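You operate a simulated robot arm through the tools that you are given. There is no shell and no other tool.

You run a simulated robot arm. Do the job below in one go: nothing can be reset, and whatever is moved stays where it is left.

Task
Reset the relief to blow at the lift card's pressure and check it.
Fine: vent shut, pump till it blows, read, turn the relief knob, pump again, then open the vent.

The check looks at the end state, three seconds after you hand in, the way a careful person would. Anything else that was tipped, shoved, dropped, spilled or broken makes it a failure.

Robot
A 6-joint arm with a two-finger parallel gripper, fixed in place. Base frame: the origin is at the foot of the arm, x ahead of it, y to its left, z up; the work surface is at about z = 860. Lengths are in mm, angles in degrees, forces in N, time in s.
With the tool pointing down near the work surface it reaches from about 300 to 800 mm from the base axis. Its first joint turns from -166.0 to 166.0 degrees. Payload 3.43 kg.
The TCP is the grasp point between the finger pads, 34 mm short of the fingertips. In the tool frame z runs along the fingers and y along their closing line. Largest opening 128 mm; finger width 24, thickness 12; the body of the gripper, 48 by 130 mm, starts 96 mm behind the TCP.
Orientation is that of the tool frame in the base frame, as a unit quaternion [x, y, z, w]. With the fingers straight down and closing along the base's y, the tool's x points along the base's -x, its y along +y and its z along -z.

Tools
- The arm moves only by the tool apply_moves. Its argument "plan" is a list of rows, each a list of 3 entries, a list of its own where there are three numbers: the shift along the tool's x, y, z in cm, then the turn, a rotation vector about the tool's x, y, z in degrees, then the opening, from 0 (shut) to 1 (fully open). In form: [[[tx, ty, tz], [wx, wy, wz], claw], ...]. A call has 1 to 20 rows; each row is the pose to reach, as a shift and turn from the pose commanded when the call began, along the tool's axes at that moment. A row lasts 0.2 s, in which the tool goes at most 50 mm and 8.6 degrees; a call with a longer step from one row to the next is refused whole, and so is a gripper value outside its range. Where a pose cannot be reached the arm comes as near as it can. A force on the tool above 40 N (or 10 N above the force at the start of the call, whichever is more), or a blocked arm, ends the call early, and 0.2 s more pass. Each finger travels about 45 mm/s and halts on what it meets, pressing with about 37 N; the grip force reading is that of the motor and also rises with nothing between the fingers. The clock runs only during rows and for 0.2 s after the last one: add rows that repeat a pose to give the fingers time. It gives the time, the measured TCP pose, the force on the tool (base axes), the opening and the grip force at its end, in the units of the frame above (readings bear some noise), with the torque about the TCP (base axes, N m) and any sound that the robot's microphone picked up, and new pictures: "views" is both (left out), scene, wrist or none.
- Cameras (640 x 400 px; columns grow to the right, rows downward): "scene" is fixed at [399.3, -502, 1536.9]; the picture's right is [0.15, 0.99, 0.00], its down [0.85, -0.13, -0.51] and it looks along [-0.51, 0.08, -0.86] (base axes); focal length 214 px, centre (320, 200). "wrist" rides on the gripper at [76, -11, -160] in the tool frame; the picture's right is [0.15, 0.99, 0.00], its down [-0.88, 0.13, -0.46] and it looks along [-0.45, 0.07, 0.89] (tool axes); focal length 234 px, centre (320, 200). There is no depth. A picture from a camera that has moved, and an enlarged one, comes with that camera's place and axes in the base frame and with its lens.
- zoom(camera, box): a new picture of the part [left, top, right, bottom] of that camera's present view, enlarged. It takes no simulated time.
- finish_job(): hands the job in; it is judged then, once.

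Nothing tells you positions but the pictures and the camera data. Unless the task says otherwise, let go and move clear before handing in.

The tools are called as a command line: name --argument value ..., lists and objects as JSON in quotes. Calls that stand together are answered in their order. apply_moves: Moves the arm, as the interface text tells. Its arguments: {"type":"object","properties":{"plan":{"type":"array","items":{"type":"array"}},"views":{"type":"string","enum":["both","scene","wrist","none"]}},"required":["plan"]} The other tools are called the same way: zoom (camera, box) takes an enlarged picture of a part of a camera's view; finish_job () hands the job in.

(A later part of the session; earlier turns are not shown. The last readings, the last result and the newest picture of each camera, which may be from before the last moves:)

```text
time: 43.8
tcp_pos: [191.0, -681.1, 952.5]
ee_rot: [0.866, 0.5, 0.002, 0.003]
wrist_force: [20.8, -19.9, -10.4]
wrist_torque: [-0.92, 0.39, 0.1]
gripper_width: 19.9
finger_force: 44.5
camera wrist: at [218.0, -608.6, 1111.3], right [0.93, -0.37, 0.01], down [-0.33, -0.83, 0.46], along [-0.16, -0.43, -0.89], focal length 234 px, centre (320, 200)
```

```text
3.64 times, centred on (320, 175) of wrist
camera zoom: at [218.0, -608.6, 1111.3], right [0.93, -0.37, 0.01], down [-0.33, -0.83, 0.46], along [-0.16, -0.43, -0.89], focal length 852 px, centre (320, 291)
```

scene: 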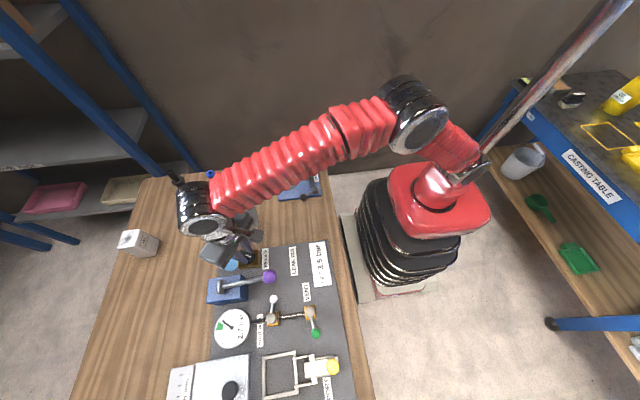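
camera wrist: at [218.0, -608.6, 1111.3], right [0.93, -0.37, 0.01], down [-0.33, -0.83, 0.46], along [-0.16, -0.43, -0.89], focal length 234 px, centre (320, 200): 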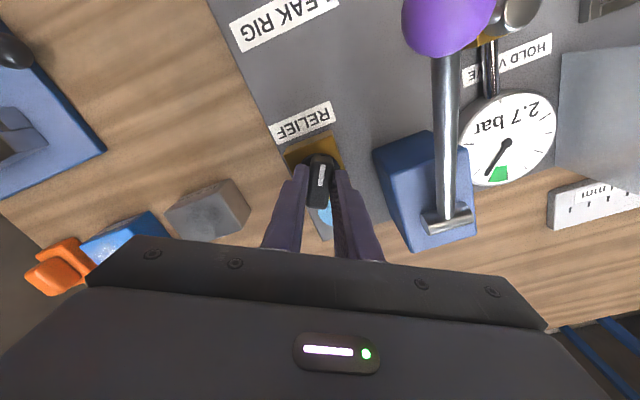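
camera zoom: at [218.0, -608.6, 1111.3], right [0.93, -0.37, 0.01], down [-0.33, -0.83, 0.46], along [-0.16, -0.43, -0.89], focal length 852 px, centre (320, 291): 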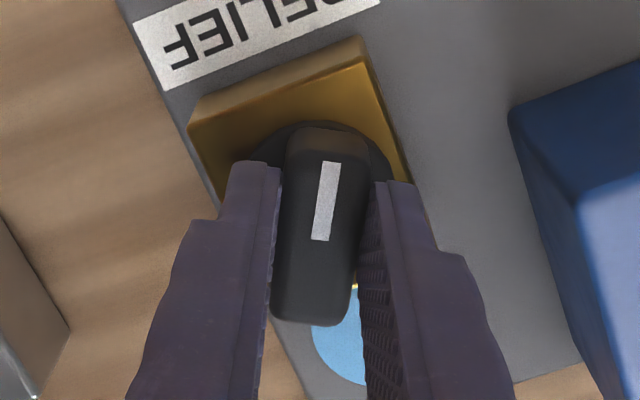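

Side load shows the true knob axis is a bit further in -y (≈-687). I'll null the side force, open, and rise to look at the knob angle.

apply_moves --plan '[[[-0.1, 0.15, 0], [0, 0, 0], 0.05], [[-0.1, 0.28, 0], [0, 0, 0], 0.05], [[-0.1, 0.28, 0], [0, 0, 0], 0.2], [[-0.1, 0.28, 0], [0, 0, 0], 0.3], [[-0.1, 0.28, 0], [0, 0, 0], 0.33], [[-0.1, 0.28, -3], [0, 0, 0], 0.33], [[-0.1, 0.28, -7], [0, 0, 0], 0.33], [[-0.1, 0.28, -11], [0, 0, 0], 0.33], [[-0.1, 0.28, -13], [0, 0, 0], 0.33], [[-0.1, 0.28, -13], [0, 0, 0], 0.33]]' --views "both"

zoom --camera "wrist" --box '[240, 80, 400, 190]'

zoom --camera "scene" --box '[200, 230, 290, 290]'

```text
time: 46.0
tcp_pos: [190.8, -682.5, 1082.1]
ee_rot: [0.866, 0.5, 0.002, 0.003]
wrist_force: [-1.2, 0.0, 0.4]
wrist_torque: [-0.01, 0.02, 0.02]
gripper_width: 42.1
finger_force: 0.1
camera wrist: at [217.6, -609.9, 1240.9], right [0.93, -0.37, 0.01], down [-0.33, -0.83, 0.46], along [-0.16, -0.43, -0.89], focal length 234 px, centre (320, 200)
```

scene: 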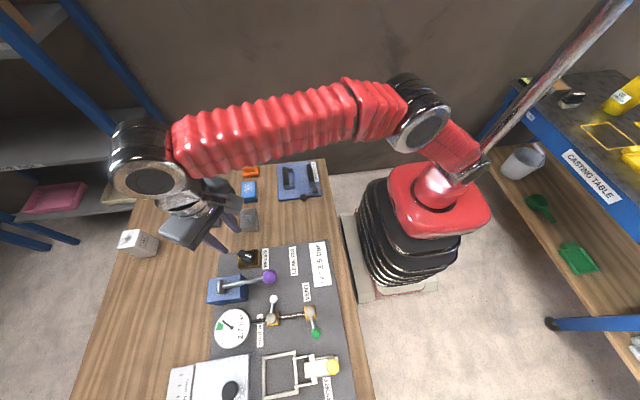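
wrist: 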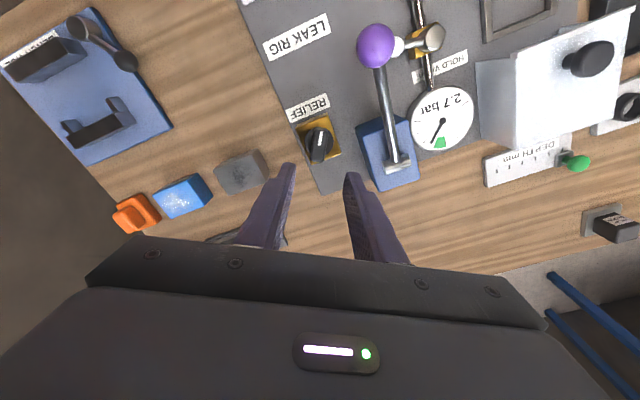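

```text
3.64 times, centred on (320, 135) of wrist
camera zoom: at [217.6, -609.9, 1240.9], right [0.93, -0.37, 0.01], down [-0.33, -0.83, 0.46], along [-0.16, -0.43, -0.89], focal length 852 px, centre (320, 436)
```

zoom: 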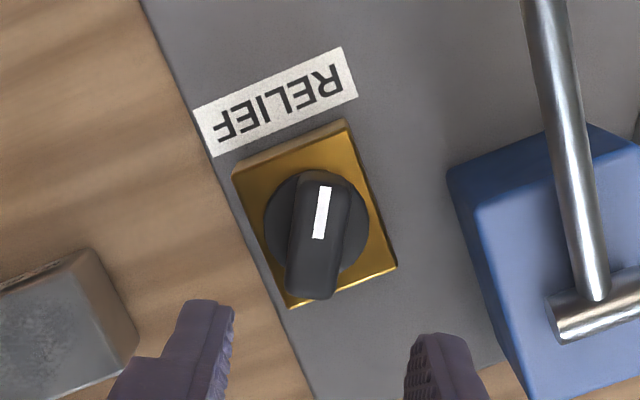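

```text
6.67 times, centred on (245, 260) of scene
camera zoom: at [399.3, -502.0, 1536.9], right [0.15, 0.99, 0.0], down [0.85, -0.13, -0.51], along [-0.51, 0.08, -0.86], focal length 1430 px, centre (820, -200)
```

zoom: 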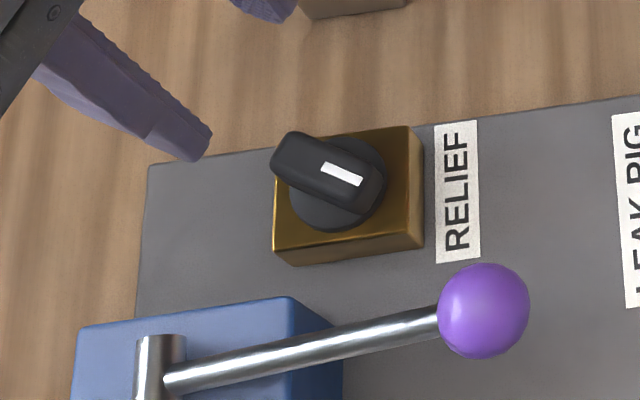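

The knob's now ~30° clockwise of where it was, gauge still 2.7. I'll go over the pump ball with closed fingers to press it from above.

apply_moves --plan '[[[2.8, 0.8, 0], [0, 0, 0], 0.1], [[5.6, 1.6, 0], [0, 0, 0], 0.0], [[8.4, 2.4, 0], [0, 0, 0], 0.0], [[11.2, 3.13, 0], [0, 0, 0], 0.0], [[11.2, 3.13, 0], [0, 0, 0], 0.0]]' --views "both"

zoom --camera "wrist" --box '[220, 100, 480, 260]'

```text
time: 47.2
tcp_pos: [273.6, -601.6, 1081.8]
ee_rot: [0.866, 0.501, 0.003, 0.002]
wrist_force: [0.2, -0.5, 0.7]
wrist_torque: [-0.02, 0.0, 0.01]
gripper_width: 0.0
finger_force: 32.2
camera wrist: at [300.1, -528.1, 1240.8], right [0.93, -0.37, 0.01], down [-0.33, -0.83, 0.46], along [-0.16, -0.43, -0.89], focal length 234 px, centre (320, 200)
```

scene: 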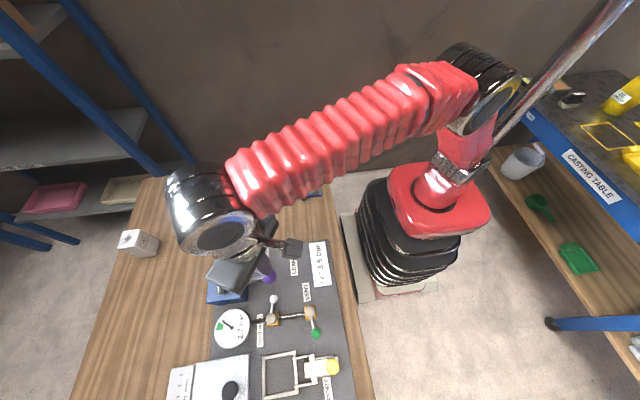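
wrist: 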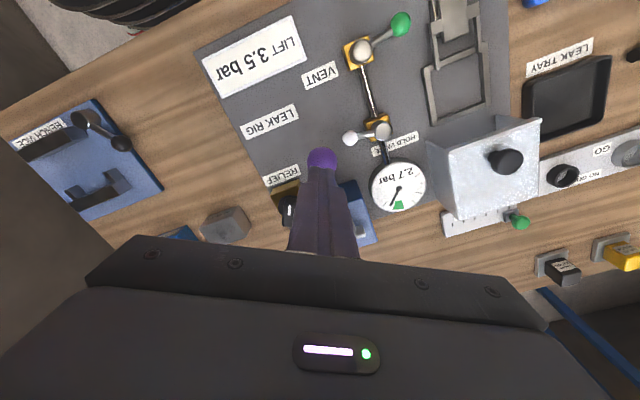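

```text
2.46 times, centred on (350, 180) of wrist
camera zoom: at [300.1, -528.1, 1240.8], right [0.93, -0.37, 0.01], down [-0.33, -0.83, 0.46], along [-0.16, -0.43, -0.89], focal length 576 px, centre (246, 249)
```

zoom: 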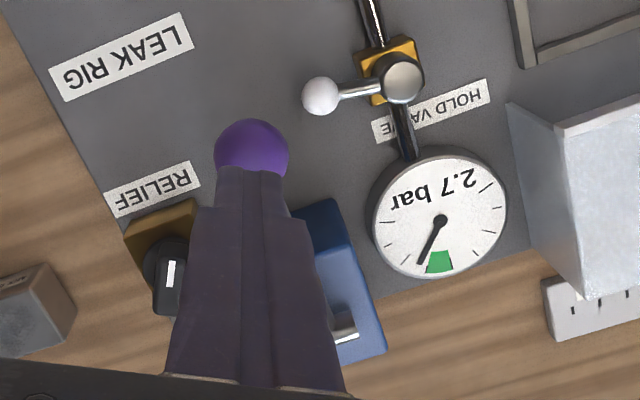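

The wrist camera sees the gauge clearly (2.7 bar). I'll press one stroke from above.

apply_moves --plan '[[[0, 0, 3.0], [0, 0, 0], 0.0], [[0, 0, 4.2], [0, 0, 0], 0.0], [[0, 0, 5.4], [0, 0, 0], 0.0], [[0, 0, 6.6], [0, 0, 0], 0.0], [[0, 0, 7.8], [0, 0, 0], 0.0], [[0, 0, 8.7], [0, 0, 0], 0.0], [[0, 0, 8.7], [0, 0, 0], 0.0]]' --views "wrist"

zoom --camera "wrist" --box '[220, 120, 480, 280]'

```text
time: 48.8
tcp_pos: [274.9, -602.2, 995.6]
ee_rot: [0.865, 0.501, 0.003, 0.002]
wrist_force: [-0.8, 1.5, 6.6]
wrist_torque: [0.02, 0.02, 0.05]
gripper_width: 0.0
finger_force: 32.7
camera wrist: at [301.0, -528.8, 1155.2], right [0.93, -0.37, 0.01], down [-0.33, -0.83, 0.46], along [-0.16, -0.43, -0.89], focal length 234 px, centre (320, 200)
```

wrist: 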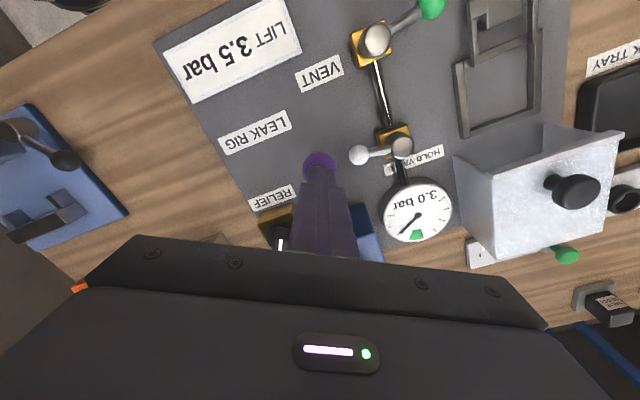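

```text
2.46 times, centred on (350, 200) of wrist
camera zoom: at [301.0, -528.8, 1155.2], right [0.93, -0.37, 0.01], down [-0.33, -0.83, 0.46], along [-0.16, -0.43, -0.89], focal length 576 px, centre (246, 200)
```

zoom: 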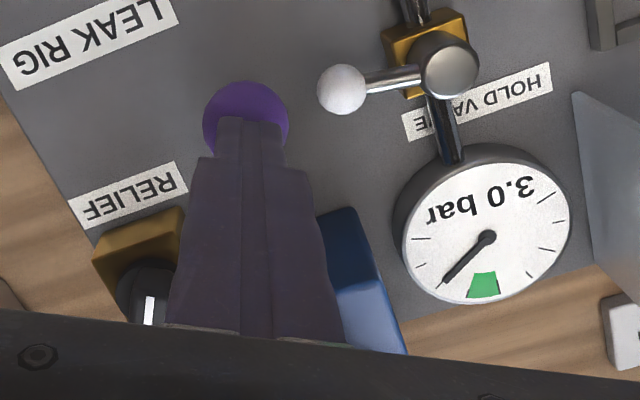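

3.0 bar now. I'll check for spray and do another stroke.

apply_moves --plan '[[[0, 0, -1.4], [0, 0, 0], 0.0], [[0, 0, -2.8], [0, 0, 0], 0.0], [[0, 0, -4.2], [0, 0, 0], 0.0], [[0, 0, -5.4], [0, 0, 0], 0.0], [[0, 0, -5.4], [0, 0, 0], 0.0]]' --views "both"

zoom --camera "wrist" --box '[220, 120, 480, 280]'

zoom --camera "scene" --box '[190, 230, 330, 350]'

```text
time: 50.0
tcp_pos: [273.9, -601.6, 1050.0]
ee_rot: [0.866, 0.5, 0.002, 0.003]
wrist_force: [0.1, 0.3, -0.2]
wrist_torque: [-0.04, 0.0, 0.0]
gripper_width: 0.0
finger_force: 32.8
camera wrist: at [300.8, -529.2, 1209.3], right [0.93, -0.37, 0.01], down [-0.33, -0.83, 0.46], along [-0.16, -0.43, -0.89], focal length 234 px, centre (320, 200)
```

scene: 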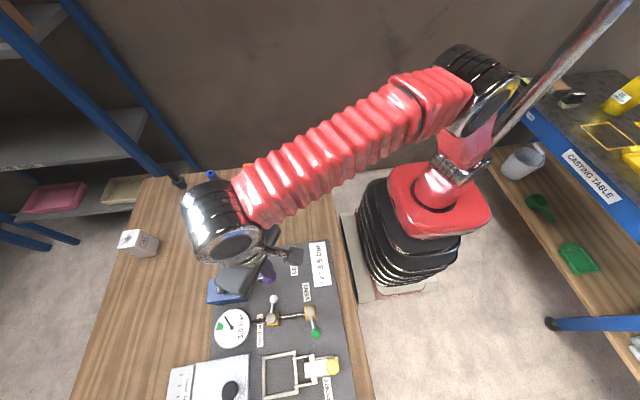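
wrist: 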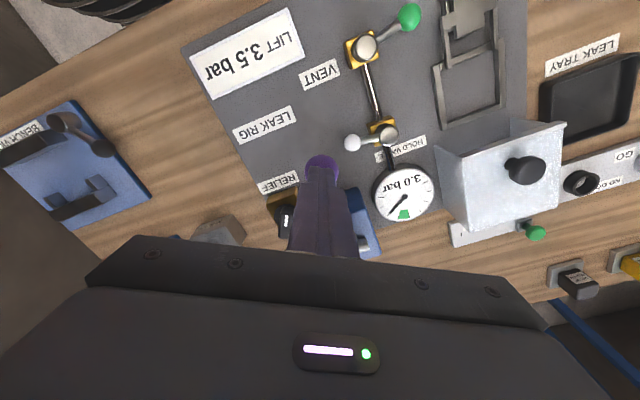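

```text
2.46 times, centred on (350, 200) of wrist
camera zoom: at [300.8, -529.2, 1209.3], right [0.93, -0.37, 0.01], down [-0.33, -0.83, 0.46], along [-0.16, -0.43, -0.89], focal length 576 px, centre (246, 200)
```

zoom: 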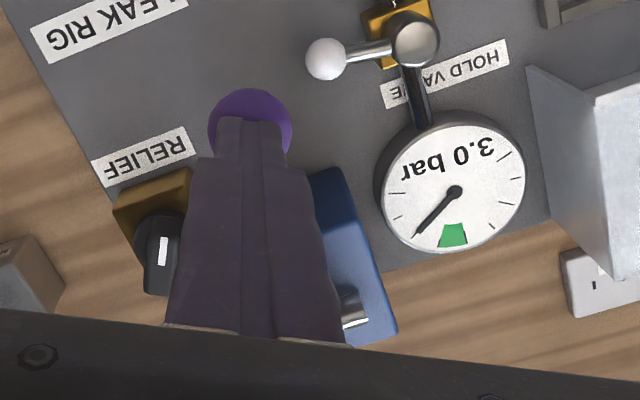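

```text
3.33 times, centred on (260, 290) of scene
camera zoom: at [399.3, -502.0, 1536.9], right [0.15, 0.99, 0.0], down [0.85, -0.13, -0.51], along [-0.51, 0.08, -0.86], focal length 715 px, centre (520, -100)
```

zoom: 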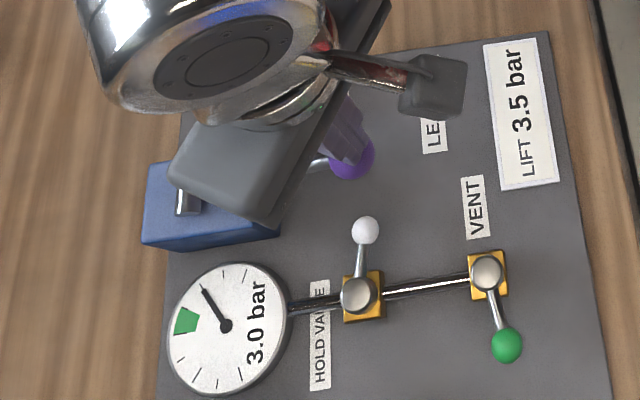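

Pressure holds at 3.0. Another stroke to see if that is the blow-off.

apply_moves --plan '[[[0, 0, 1.4], [0, 0, 0], 0.0], [[0, 0, 2.8], [0, 0, 0], 0.0], [[0, 0, 4.2], [0, 0, 0], 0.0], [[0, 0, 5.5], [0, 0, 0], 0.0], [[0, 0, 5.5], [0, 0, 0], 0.0]]' --views "wrist"

zoom --camera "wrist" --box '[220, 120, 480, 280]'

zoom --camera "scene" --box '[190, 230, 330, 350]'

```text
time: 51.2
tcp_pos: [274.1, -601.2, 995.7]
ee_rot: [0.866, 0.5, 0.002, 0.003]
wrist_force: [0.3, 1.3, 6.4]
wrist_torque: [0.1, -0.02, 0.02]
gripper_width: 0.2
finger_force: 33.2
camera wrist: at [301.0, -529.2, 1154.0], right [0.93, -0.37, 0.01], down [-0.33, -0.83, 0.46], along [-0.16, -0.43, -0.89], focal length 234 px, centre (320, 200)
```

wrist: 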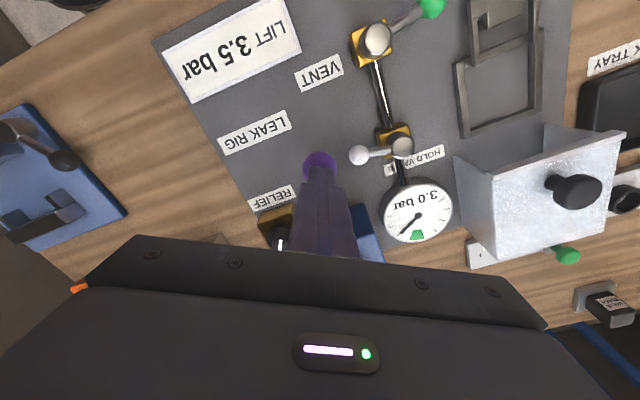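

```text
2.46 times, centred on (350, 200) of wrist
camera zoom: at [301.0, -529.2, 1154.0], right [0.93, -0.37, 0.01], down [-0.33, -0.83, 0.46], along [-0.16, -0.43, -0.89], focal length 576 px, centre (246, 200)
```

zoom: 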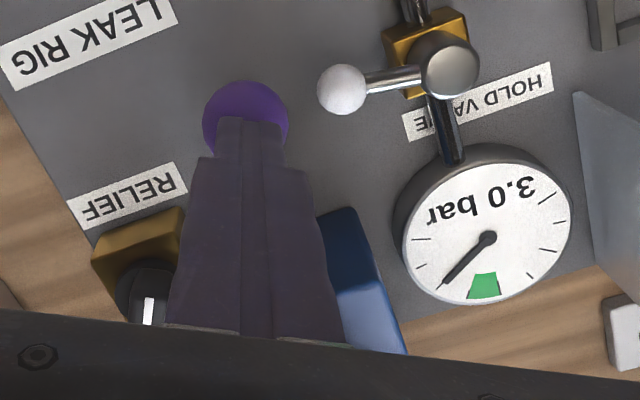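

```text
3.33 times, centred on (260, 290) of scene
camera zoom: at [399.3, -502.0, 1536.9], right [0.15, 0.99, 0.0], down [0.85, -0.13, -0.51], along [-0.51, 0.08, -0.86], focal length 715 px, centre (520, -100)
```

zoom: 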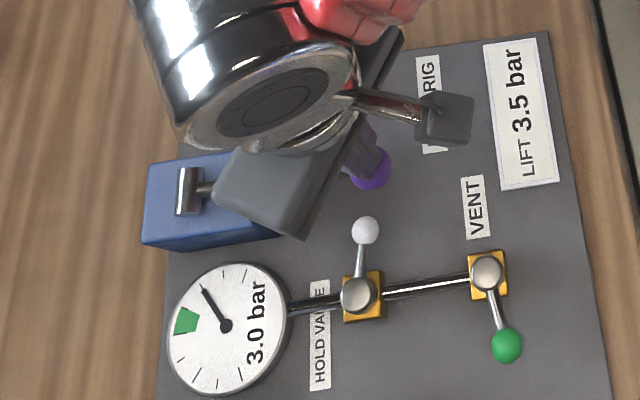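

Still 3.0 after a further stroke, suggesting the relief now blows at 3.0. I'll head back to the knob and look for the spray.

apply_moves --plan '[[[0, 0, -4.5], [0, 0, 0], 0.0], [[-0.5, -0.1, -8.7], [0, 0, 0], 0.1], [[-4.0, -1.1, -8.7], [0, 0, 0], 0.33], [[-7.8, -2.1, -8.7], [0, 0, 0], 0.33], [[-11.32, -3.11, -8.7], [0, 0, 0], 0.33]]' --views "both"

zoom --camera "wrist" --box '[240, 80, 400, 190]'

zoom --camera "scene" --box '[190, 230, 330, 350]'

```text
time: 52.4
tcp_pos: [191.2, -684.0, 1081.4]
ee_rot: [0.866, 0.5, 0.002, 0.003]
wrist_force: [-0.4, -0.6, 0.1]
wrist_torque: [0.04, 0.04, 0.04]
gripper_width: 42.2
finger_force: 0.0
camera wrist: at [217.4, -610.8, 1240.9], right [0.93, -0.37, 0.01], down [-0.33, -0.83, 0.46], along [-0.16, -0.43, -0.89], focal length 234 px, centre (320, 200)
```

scene: 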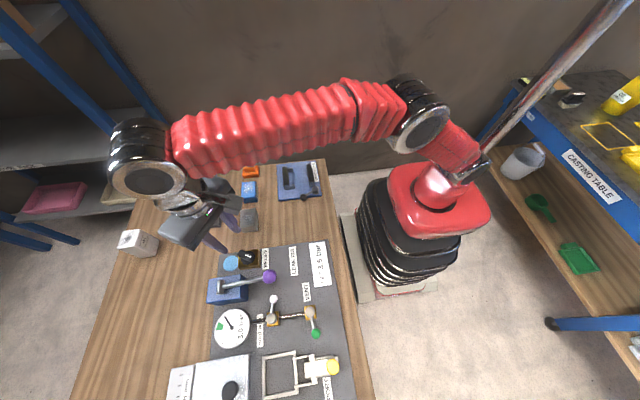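
wrist: 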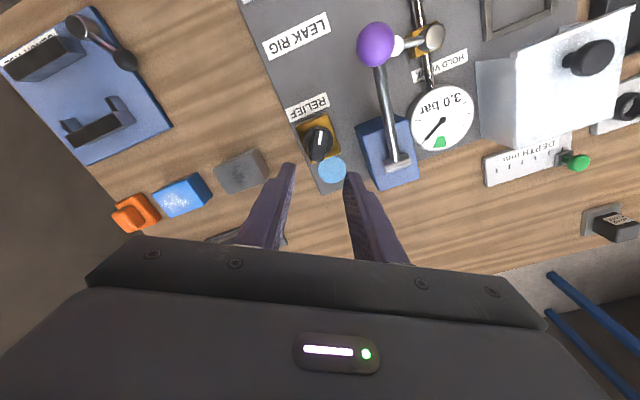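

```text
3.64 times, centred on (320, 135) of wrist
camera zoom: at [217.4, -610.8, 1240.9], right [0.93, -0.37, 0.01], down [-0.33, -0.83, 0.46], along [-0.16, -0.43, -0.89], focal length 852 px, centre (320, 436)
```

zoom: 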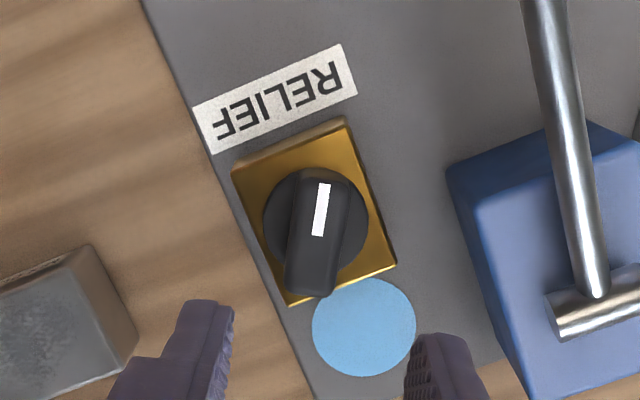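

```text
3.33 times, centred on (260, 290) of scene
camera zoom: at [399.3, -502.0, 1536.9], right [0.15, 0.99, 0.0], down [0.85, -0.13, -0.51], along [-0.51, 0.08, -0.86], focal length 715 px, centre (520, -100)
```

zoom: 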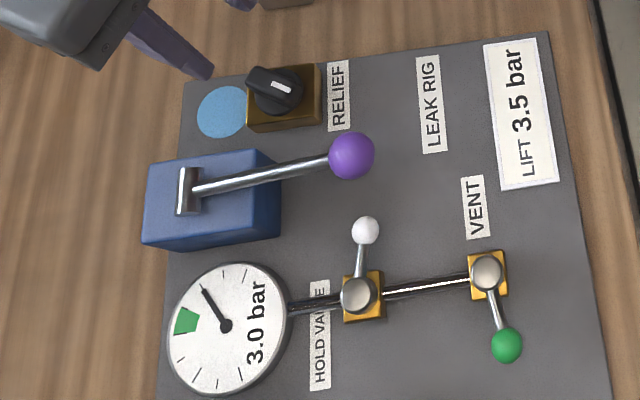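

Spray visible: it blows at 3.0 with ~30° of turn, i.e. about 0.01 bar per degree clockwise. I'll re-grip the knob on its refined axis (189.5,-684.5).

apply_moves --plan '[[[-0.1, -0.08, 4], [0, 0, 0], 0.33], [[-0.1, -0.08, 8], [0, 0, 0], 0.33], [[-0.1, -0.08, 11], [0, 0, 0], 0.33], [[-0.1, -0.08, 12.2], [0, 0, 0], 0.33], [[-0.1, -0.08, 13.0], [0, 0, 0], 0.33], [[-0.1, -0.08, 13.0], [0, 0, 0], 0.33]]' --views "wrist"

zoom --camera "wrist" --box '[240, 120, 400, 230]'

```text
time: 53.8
tcp_pos: [189.5, -684.3, 951.2]
ee_rot: [0.866, 0.5, 0.003, 0.003]
wrist_force: [-0.5, 0.1, 1.2]
wrist_torque: [-0.03, -0.01, 0.02]
gripper_width: 42.3
finger_force: 0.1
camera wrist: at [216.3, -612.2, 1110.6], right [0.93, -0.37, 0.01], down [-0.33, -0.83, 0.46], along [-0.16, -0.43, -0.89], focal length 234 px, centre (320, 200)
```

wrist: 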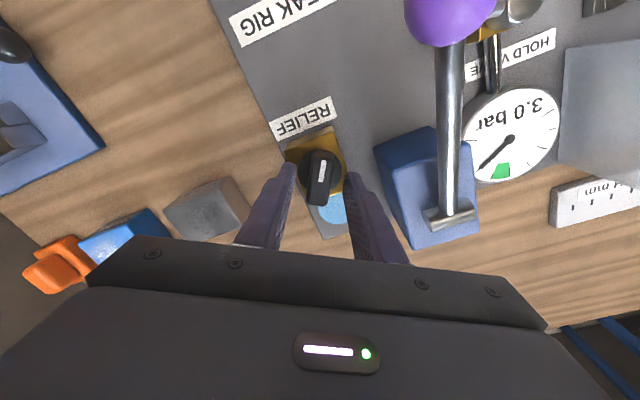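

```text
3.64 times, centred on (320, 175) of wrist
camera zoom: at [216.3, -612.2, 1110.6], right [0.93, -0.37, 0.01], down [-0.33, -0.83, 0.46], along [-0.16, -0.43, -0.89], focal length 852 px, centre (320, 291)
```

zoom: 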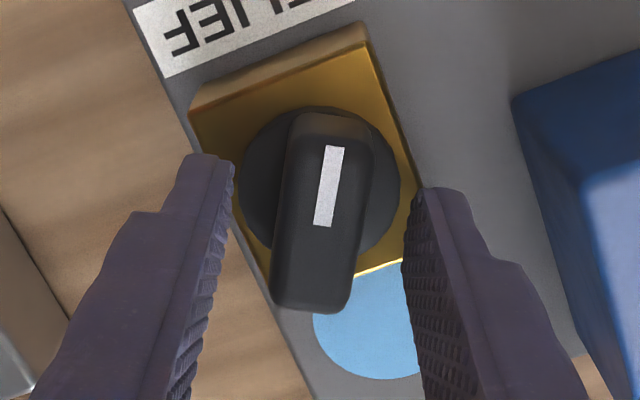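

Image suggests shifting ~1.5 mm along the bar. I'll shift, close, and turn about 46° more clockwise.

apply_moves --plan '[[[0.15, 0.02, 0], [0, 0, 0], 0.25], [[0.15, 0.02, 0], [0, 0, 0], 0.1], [[0.15, 0.02, 0], [0, 0, 0], 0.05], [[0.15, 0.02, 0], [0, 0, 0], 0.05], [[0.15, 0.02, 0], [0, 0, 8], 0.05], [[0.15, 0.02, 0], [0, 0, 16], 0.05], [[0.15, 0.02, 0], [0, 0, 24], 0.05], [[0.15, 0.02, 0], [0, 0, 24], 0.05]]' --views "wrist"

zoom --camera "wrist" --box '[240, 120, 400, 230]'

```text
time: 55.6
tcp_pos: [191.1, -684.3, 951.4]
ee_rot: [0.951, 0.308, 0.003, 0.003]
wrist_force: [0.5, -1.5, 0.2]
wrist_torque: [-0.28, 1.28, 0.03]
gripper_width: 19.9
finger_force: 45.3
camera wrist: at [244.1, -628.8, 1111.1], right [0.7, -0.72, 0.01], down [-0.64, -0.62, 0.45], along [-0.32, -0.32, -0.89], focal length 234 px, centre (320, 200)
```

wrist: 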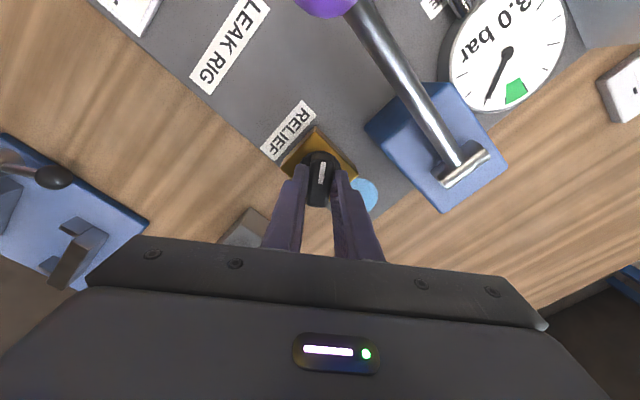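

```text
3.64 times, centred on (320, 175) of wrist
camera zoom: at [244.1, -628.8, 1111.1], right [0.7, -0.72, 0.01], down [-0.64, -0.62, 0.45], along [-0.32, -0.32, -0.89], focal length 852 px, centre (320, 291)
```

zoom: 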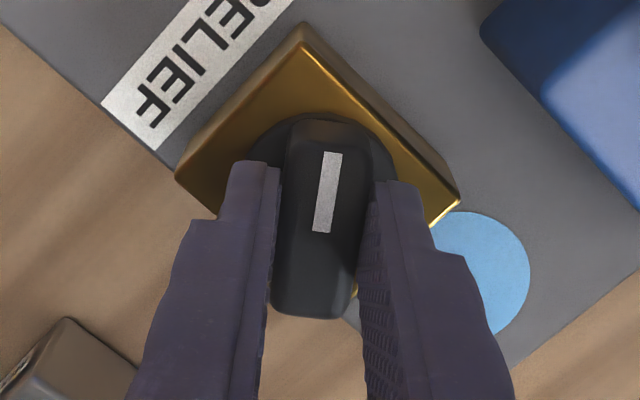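

Forces are nearly zero – well centred. Continuing to about 76° total.

apply_moves --plan '[[[0, 0, 0], [0, 0, 8], 0.05], [[0, 0, 0], [0, 0, 16], 0.05], [[0, 0, 0], [0, 0, 22], 0.05], [[0, 0, 0], [0, 0, 22], 0.05]]' --views "wrist"

zoom --camera "wrist" --box '[240, 120, 400, 230]'

```text
time: 56.6
tcp_pos: [191.0, -685.2, 952.7]
ee_rot: [0.993, 0.121, 0.004, 0.002]
wrist_force: [6.2, -17.5, -1.0]
wrist_torque: [-0.23, 0.84, 0.03]
gripper_width: 19.9
finger_force: 45.3
camera wrist: at [260.3, -653.5, 1111.2], right [0.38, -0.92, 0.01], down [-0.83, -0.34, 0.45], along [-0.41, -0.18, -0.89], focal length 234 px, centre (320, 200)
```

wrist: 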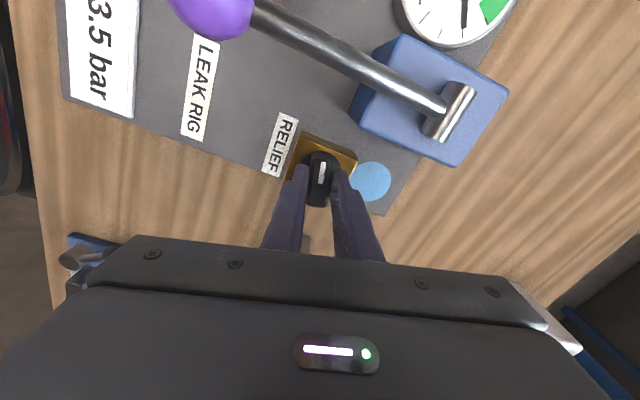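

```text
3.64 times, centred on (320, 175) of wrist
camera zoom: at [260.3, -653.5, 1111.2], right [0.38, -0.92, 0.01], down [-0.83, -0.34, 0.45], along [-0.41, -0.18, -0.89], focal length 852 px, centre (320, 291)
```

zoom: 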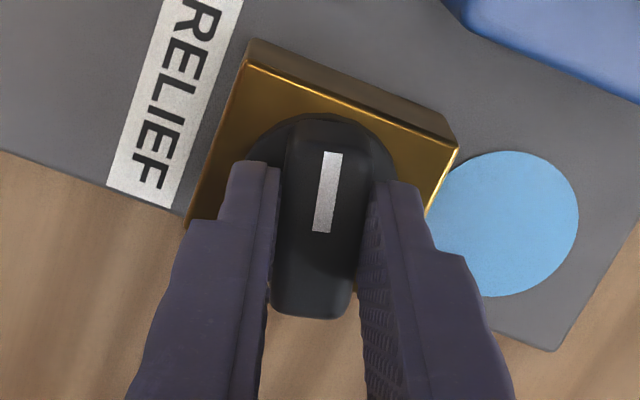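

Turned to ~76°. I'll relieve the side load, release, rise and go back over the pump ball with fingers closed.

apply_moves --plan '[[[0, 0.2, 0], [0, 0, 0], 0.05], [[0, 0.2, 0], [0, 0, 0], 0.2], [[0, 0.2, 0], [0, 0, 0], 0.33], [[0, 0.2, 0], [0, 0, 0], 0.33], [[0, 0.2, -4], [0, 0, 0], 0.33], [[0, 0.2, -8.5], [0, 0, 0], 0.33], [[0, 0.2, -13], [0, 0, 0], 0.33], [[2.5, -1.3, -13], [0, 0, 0], 0.1], [[5.0, -2.8, -13], [0, 0, 0], 0.0], [[7.5, -4.3, -13], [0, 0, 0], 0.0], [[10.1, -5.9, -13], [0, 0, 0], 0.0], [[10.1, -5.9, -13], [0, 0, 0], 0.0]]' --views "both"

zoom --camera "scene" --box '[190, 230, 330, 350]'

zoom --camera "wrist" --box '[260, 60, 500, 210]'

```text
time: 59.2
tcp_pos: [274.3, -600.6, 1082.8]
ee_rot: [0.993, 0.121, 0.003, 0.001]
wrist_force: [0.1, 0.3, -0.5]
wrist_torque: [0.0, -0.01, -0.02]
gripper_width: 0.0
finger_force: 33.1
camera wrist: at [343.3, -570.6, 1242.0], right [0.38, -0.92, 0.0], down [-0.83, -0.34, 0.45], along [-0.42, -0.18, -0.89], focal length 234 px, centre (320, 200)
```

scene: 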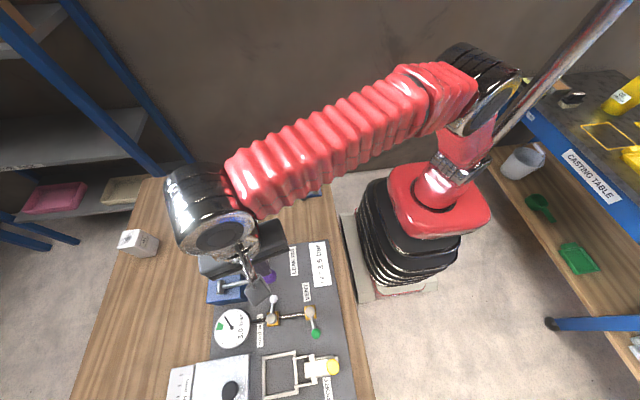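
wrist: 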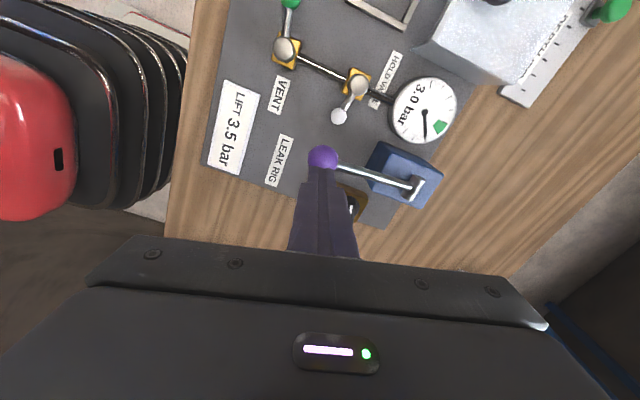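

```text
3.33 times, centred on (260, 290) of scene
camera zoom: at [399.3, -502.0, 1536.9], right [0.15, 0.99, 0.0], down [0.85, -0.13, -0.51], along [-0.51, 0.08, -0.86], focal length 715 px, centre (520, -100)
```

zoom: 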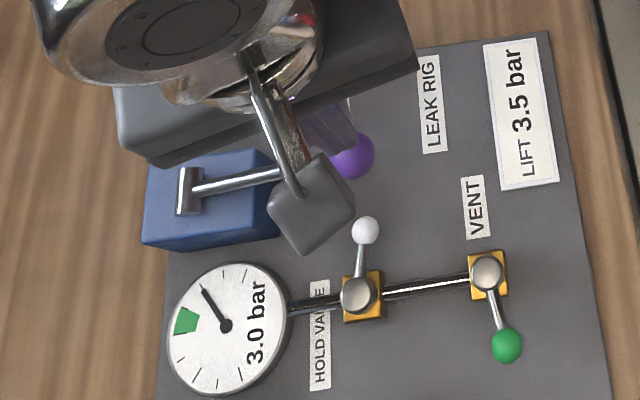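

```text
2.67 times, centred on (380, 135) of wrist
camera zoom: at [343.3, -570.6, 1242.0], right [0.38, -0.92, 0.0], down [-0.83, -0.34, 0.45], along [-0.42, -0.18, -0.89], focal length 624 px, centre (160, 373)
```

zoom: 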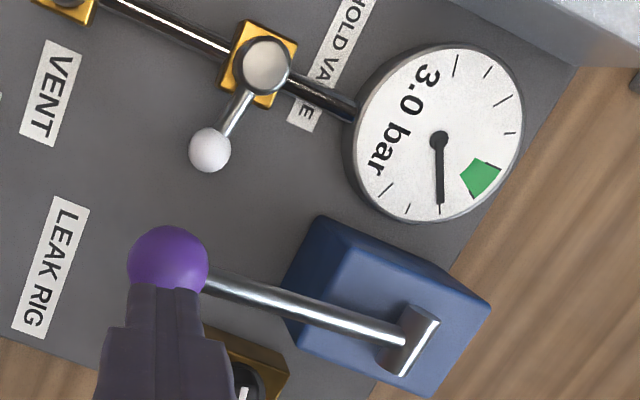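

Pressing one stroke from 3.0 bar.

apply_moves --plan '[[[0, 0, 3.0], [0, 0, 0], 0.0], [[0, 0, 4.2], [0, 0, 0], 0.0], [[0, 0, 5.4], [0, 0, 0], 0.0], [[0, 0, 6.6], [0, 0, 0], 0.0], [[0, 0, 7.8], [0, 0, 0], 0.0], [[0, 0, 8.8], [0, 0, 0], 0.0], [[0, 0, 8.8], [0, 0, 0], 0.0]]' --views "wrist"

zoom --camera "wrist" --box '[260, 60, 500, 210]'

zoom --camera "scene" --box '[190, 270, 330, 360]'

```text
time: 60.8
tcp_pos: [275.8, -601.6, 993.5]
ee_rot: [0.992, 0.123, 0.003, 0.001]
wrist_force: [0.5, 1.9, 6.0]
wrist_torque: [0.1, -0.03, 0.0]
gripper_width: 0.0
finger_force: 33.0
camera wrist: at [343.8, -570.4, 1153.3], right [0.38, -0.92, 0.01], down [-0.83, -0.34, 0.45], along [-0.42, -0.18, -0.89], focal length 234 px, centre (320, 200)
```

wrist: 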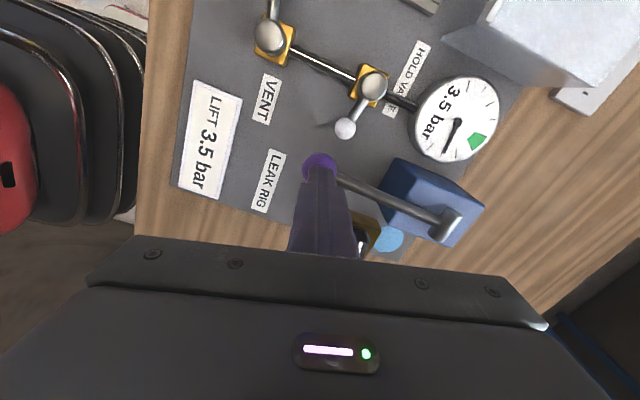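

```text
2.67 times, centred on (380, 135) of wrist
camera zoom: at [343.8, -570.4, 1153.3], right [0.38, -0.92, 0.01], down [-0.83, -0.34, 0.45], along [-0.42, -0.18, -0.89], focal length 624 px, centre (160, 373)
```

zoom: 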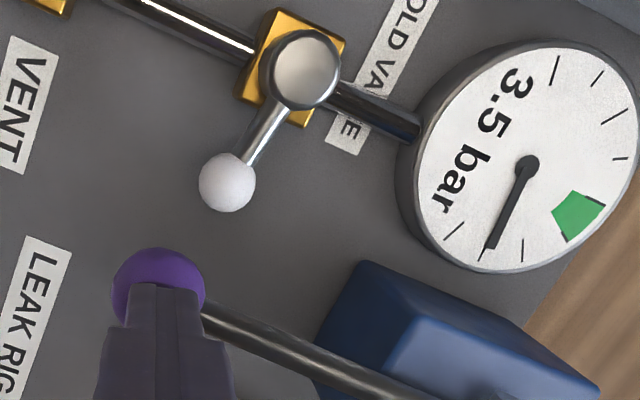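

```text
4.44 times, centred on (260, 315) of scene
camera zoom: at [399.3, -502.0, 1536.9], right [0.15, 0.99, 0.0], down [0.85, -0.13, -0.51], along [-0.51, 0.08, -0.86], focal length 953 px, centre (587, -311)
```

zoom: 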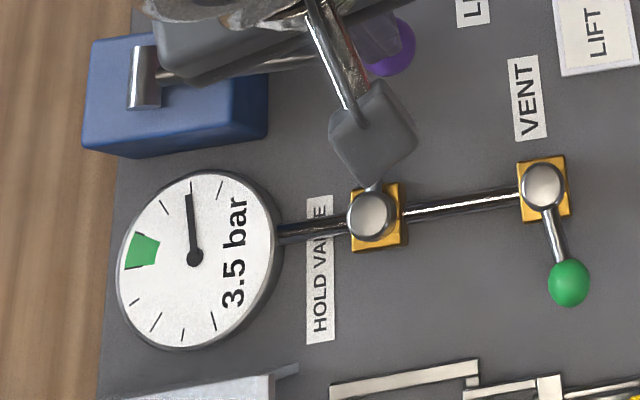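

It reads 3.5 bar and the blue spray shows it blew. I'll zoom in on the needle, then do one more stroke to confirm it caps there.

zoom --camera "wrist" --box '[400, 70, 510, 170]'

zoom --camera "wrist" --box '[320, 190, 440, 265]'

zoom --camera "scene" --box '[205, 300, 265, 355]'

```text
4.00 times, centred on (455, 120) of wrist
camera zoom: at [343.8, -570.4, 1153.3], right [0.38, -0.92, 0.01], down [-0.83, -0.34, 0.45], along [-0.42, -0.18, -0.89], focal length 937 px, centre (-220, 520)
```

zoom: 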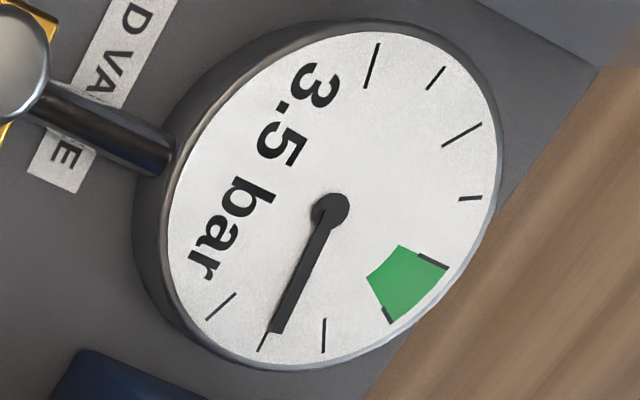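

```text
5.33 times, centred on (380, 228) of wrist
camera zoom: at [343.8, -570.4, 1153.3], right [0.38, -0.92, 0.01], down [-0.83, -0.34, 0.45], along [-0.42, -0.18, -0.89], focal length 1249 px, centre (0, 53)
```

zoom: 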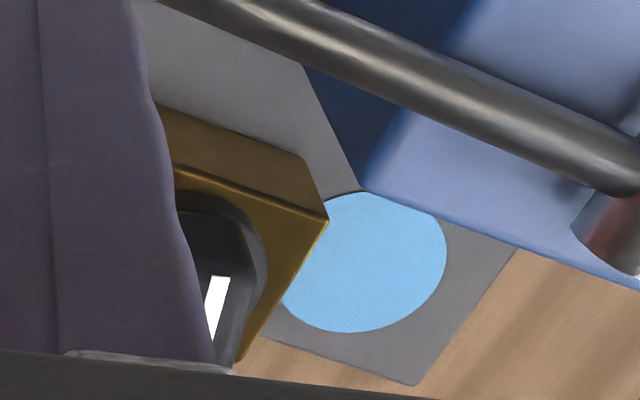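

```text
7.27 times, centred on (235, 328) of scene
camera zoom: at [399.3, -502.0, 1536.9], right [0.15, 0.99, 0.0], down [0.85, -0.13, -0.51], along [-0.51, 0.08, -0.86], focal length 1560 px, centre (938, -727)
```

zoom: 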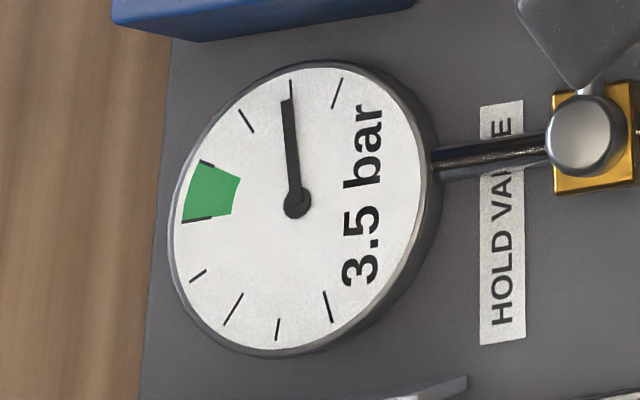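

The needle sits a touch under the 3.5 tick (≈3.46), consistent with 0.01 bar/degree. I'll go back and add about 4° to bring it onto 3.5.

apply_moves --plan '[[[0, 0, -3.0], [0, 0, 0], 0.0], [[0, 0, -6.0], [0, 0, 0], 0.0], [[0, 0, -8.8], [0, 0, 0], 0.0], [[-2.5, 1.5, -8.8], [0, 0, 0], 0.1], [[-5.0, 3.0, -8.8], [0, 0, 0], 0.25], [[-7.5, 4.5, -8.8], [0, 0, 0], 0.33], [[-10.1, 6.1, -8.8], [0, 0, 0], 0.33], [[-10.1, 6.1, -5], [0, 0, 0], 0.33], [[-10.1, 6.1, -1], [0, 0, 0], 0.33], [[-10.1, 6.1, 2.5], [0, 0, 0], 0.33], [[-10.1, 6.1, 4.2], [0, 0, 0], 0.33], [[-10.1, 6.1, 4.2], [0, 0, 0], 0.33]]' --views "both"

zoom --camera "wrist" --box '[240, 120, 400, 230]'

zoom --camera "scene" --box '[205, 300, 265, 355]'

```text
time: 63.4
tcp_pos: [191.9, -686.7, 950.4]
ee_rot: [0.993, 0.122, 0.004, 0.002]
wrist_force: [-0.7, -1.0, 0.4]
wrist_torque: [0.02, 0.03, 0.02]
gripper_width: 42.5
finger_force: 0.1
camera wrist: at [260.7, -655.4, 1110.5], right [0.38, -0.92, 0.0], down [-0.83, -0.34, 0.45], along [-0.42, -0.18, -0.89], focal length 234 px, centre (320, 200)
```

scene: 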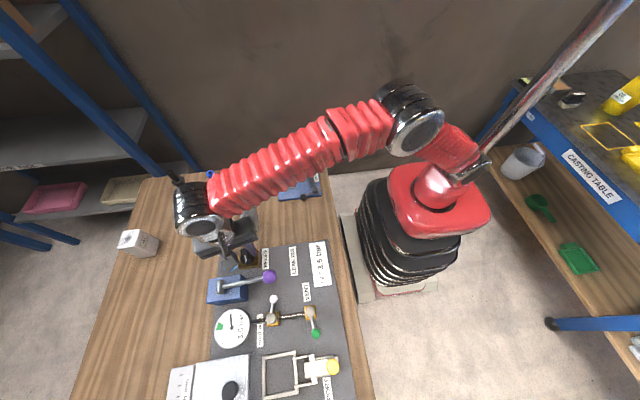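
wrist: 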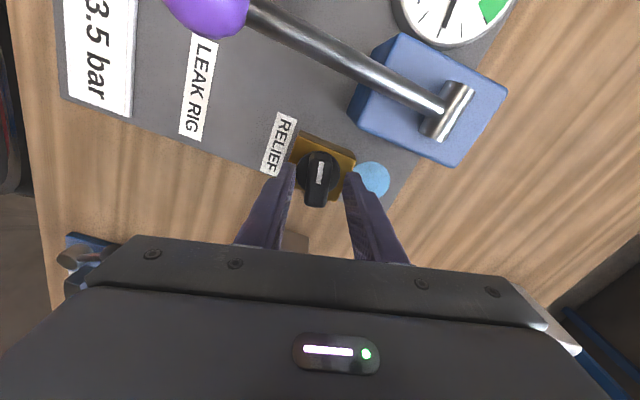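

```text
3.64 times, centred on (320, 175) of wrist
camera zoom: at [260.7, -655.4, 1110.5], right [0.38, -0.92, 0.0], down [-0.83, -0.34, 0.45], along [-0.42, -0.18, -0.89], focal length 852 px, centre (320, 291)
```

zoom: 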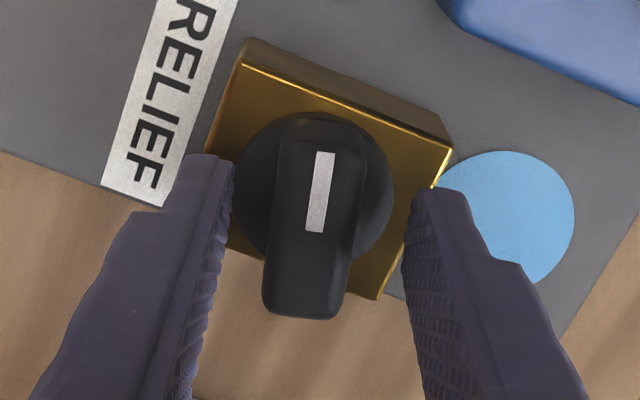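

```text
7.27 times, centred on (235, 328) of scene
camera zoom: at [399.3, -502.0, 1536.9], right [0.15, 0.99, 0.0], down [0.85, -0.13, -0.51], along [-0.51, 0.08, -0.86], focal length 1560 px, centre (938, -727)
```

zoom: 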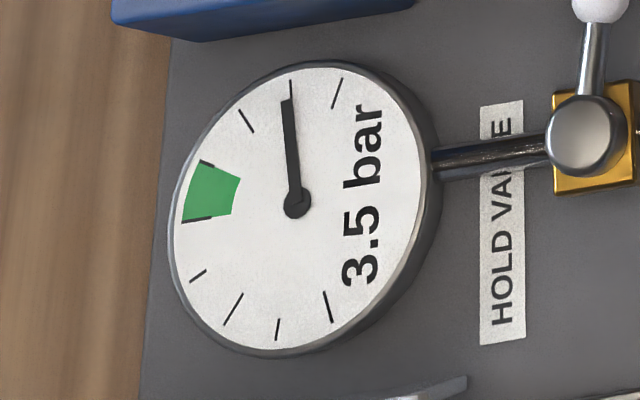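

The bar is ~1.5 mm off centre; I'll shift, close and add 4°.

apply_moves --plan '[[[0, -0.15, 0], [0, 0, 0], 0.25], [[0, -0.15, 0], [0, 0, 0], 0.1], [[0, -0.15, 0], [0, 0, 0], 0.05], [[0, -0.15, 0], [0, 0, 0], 0.05], [[0, -0.15, 0], [0, 0, 2], 0.05], [[0, -0.15, 0], [0, 0, 4], 0.05], [[0, -0.15, 0], [0, 0, 4], 0.05]]' --views "both"

zoom --camera "wrist" --box '[240, 120, 400, 230]'

zoom --camera "scene" --box '[205, 300, 265, 355]'

```text
time: 65.0
tcp_pos: [191.2, -683.9, 951.8]
ee_rot: [0.996, 0.087, 0.003, 0.001]
wrist_force: [1.6, -3.2, 2.7]
wrist_torque: [0.12, 0.69, 0.0]
gripper_width: 20.0
finger_force: 45.2
camera wrist: at [262.2, -658.9, 1111.1], right [0.32, -0.95, 0.01], down [-0.85, -0.28, 0.45], along [-0.43, -0.15, -0.89], focal length 234 px, centre (320, 200)
```

scene: 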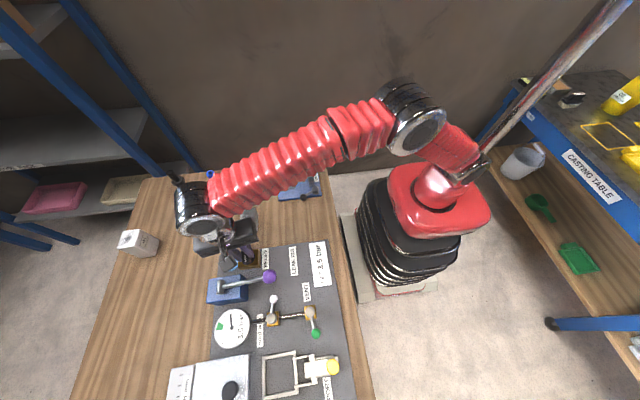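
wrist: 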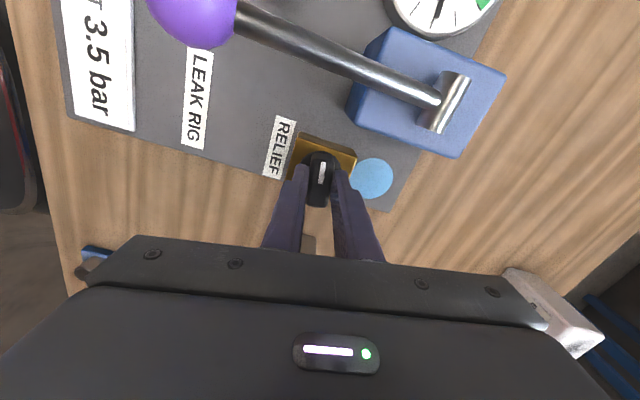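

```text
3.64 times, centred on (320, 175) of wrist
camera zoom: at [262.2, -658.9, 1111.1], right [0.32, -0.95, 0.01], down [-0.85, -0.28, 0.45], along [-0.43, -0.15, -0.89], focal length 852 px, centre (320, 291)
```

zoom: 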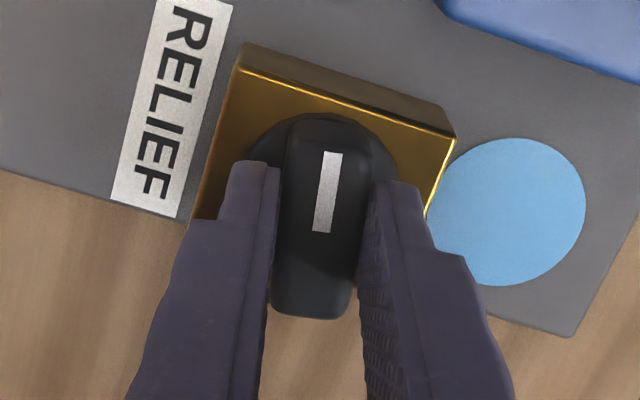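

```text
7.27 times, centred on (235, 328) of scene
camera zoom: at [399.3, -502.0, 1536.9], right [0.15, 0.99, 0.0], down [0.85, -0.13, -0.51], along [-0.51, 0.08, -0.86], focal length 1560 px, centre (938, -727)
```

zoom: 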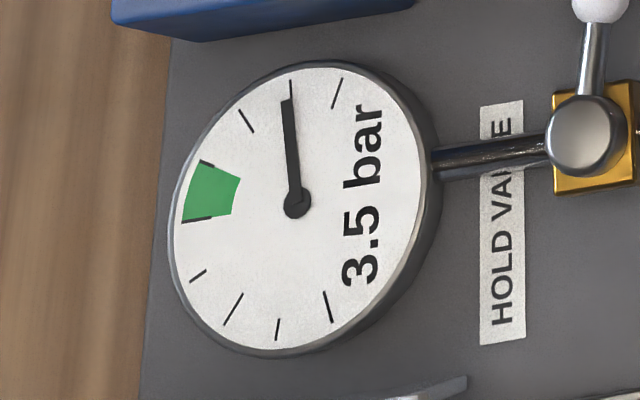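

Knob at ~80°, forces small. Release, rise, and return to the pump ball.

apply_moves --plan '[[[0, 0.03, 0], [0, 0, 0], 0.15], [[0, 0.03, 0], [0, 0, 0], 0.33], [[0, 0.03, 0], [0, 0, 0], 0.33], [[0, 0.03, 0], [0, 0, 0], 0.33], [[0, 0.03, -4], [0, 0, 0], 0.33], [[0, 0.03, -8.5], [0, 0, 0], 0.33], [[0, 0.03, -13], [0, 0, 0], 0.33], [[2.4, -1.7, -13], [0, 0, 0], 0.1], [[4.8, -3.4, -13], [0, 0, 0], 0.0], [[7.2, -5.1, -13], [0, 0, 0], 0.0], [[9.6, -6.7, -13], [0, 0, 0], 0.0], [[9.6, -6.7, -13], [0, 0, 0], 0.0]]' --views "wrist"

zoom --camera "wrist" --box '[260, 60, 500, 210]'

```text
time: 67.6
tcp_pos: [274.0, -601.1, 1081.6]
ee_rot: [0.996, 0.087, 0.003, 0.001]
wrist_force: [-0.4, -0.2, 0.2]
wrist_torque: [-0.01, -0.02, 0.0]
gripper_width: 0.0
finger_force: 33.4
camera wrist: at [344.8, -575.4, 1240.7], right [0.32, -0.95, 0.0], down [-0.85, -0.28, 0.45], along [-0.43, -0.15, -0.89], focal length 234 px, centre (320, 200)
```

wrist: 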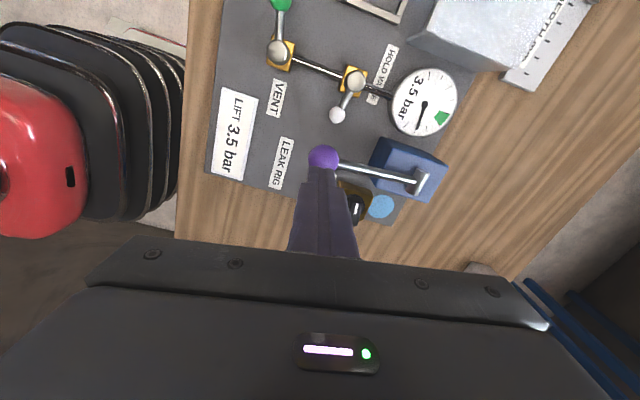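

```text
2.67 times, centred on (380, 135) of wrist
camera zoom: at [344.8, -575.4, 1240.7], right [0.32, -0.95, 0.0], down [-0.85, -0.28, 0.45], along [-0.43, -0.15, -0.89], focal length 624 px, centre (160, 373)
```

zoom: 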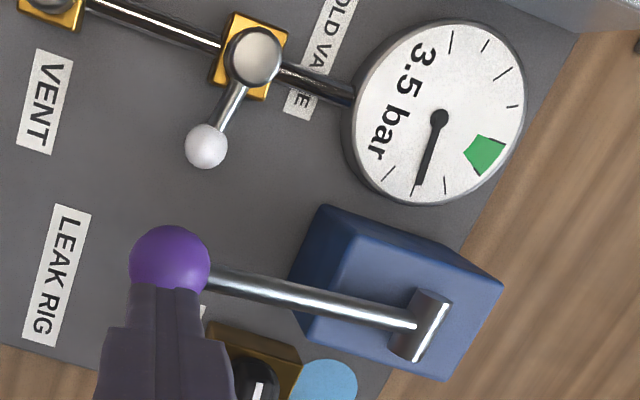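

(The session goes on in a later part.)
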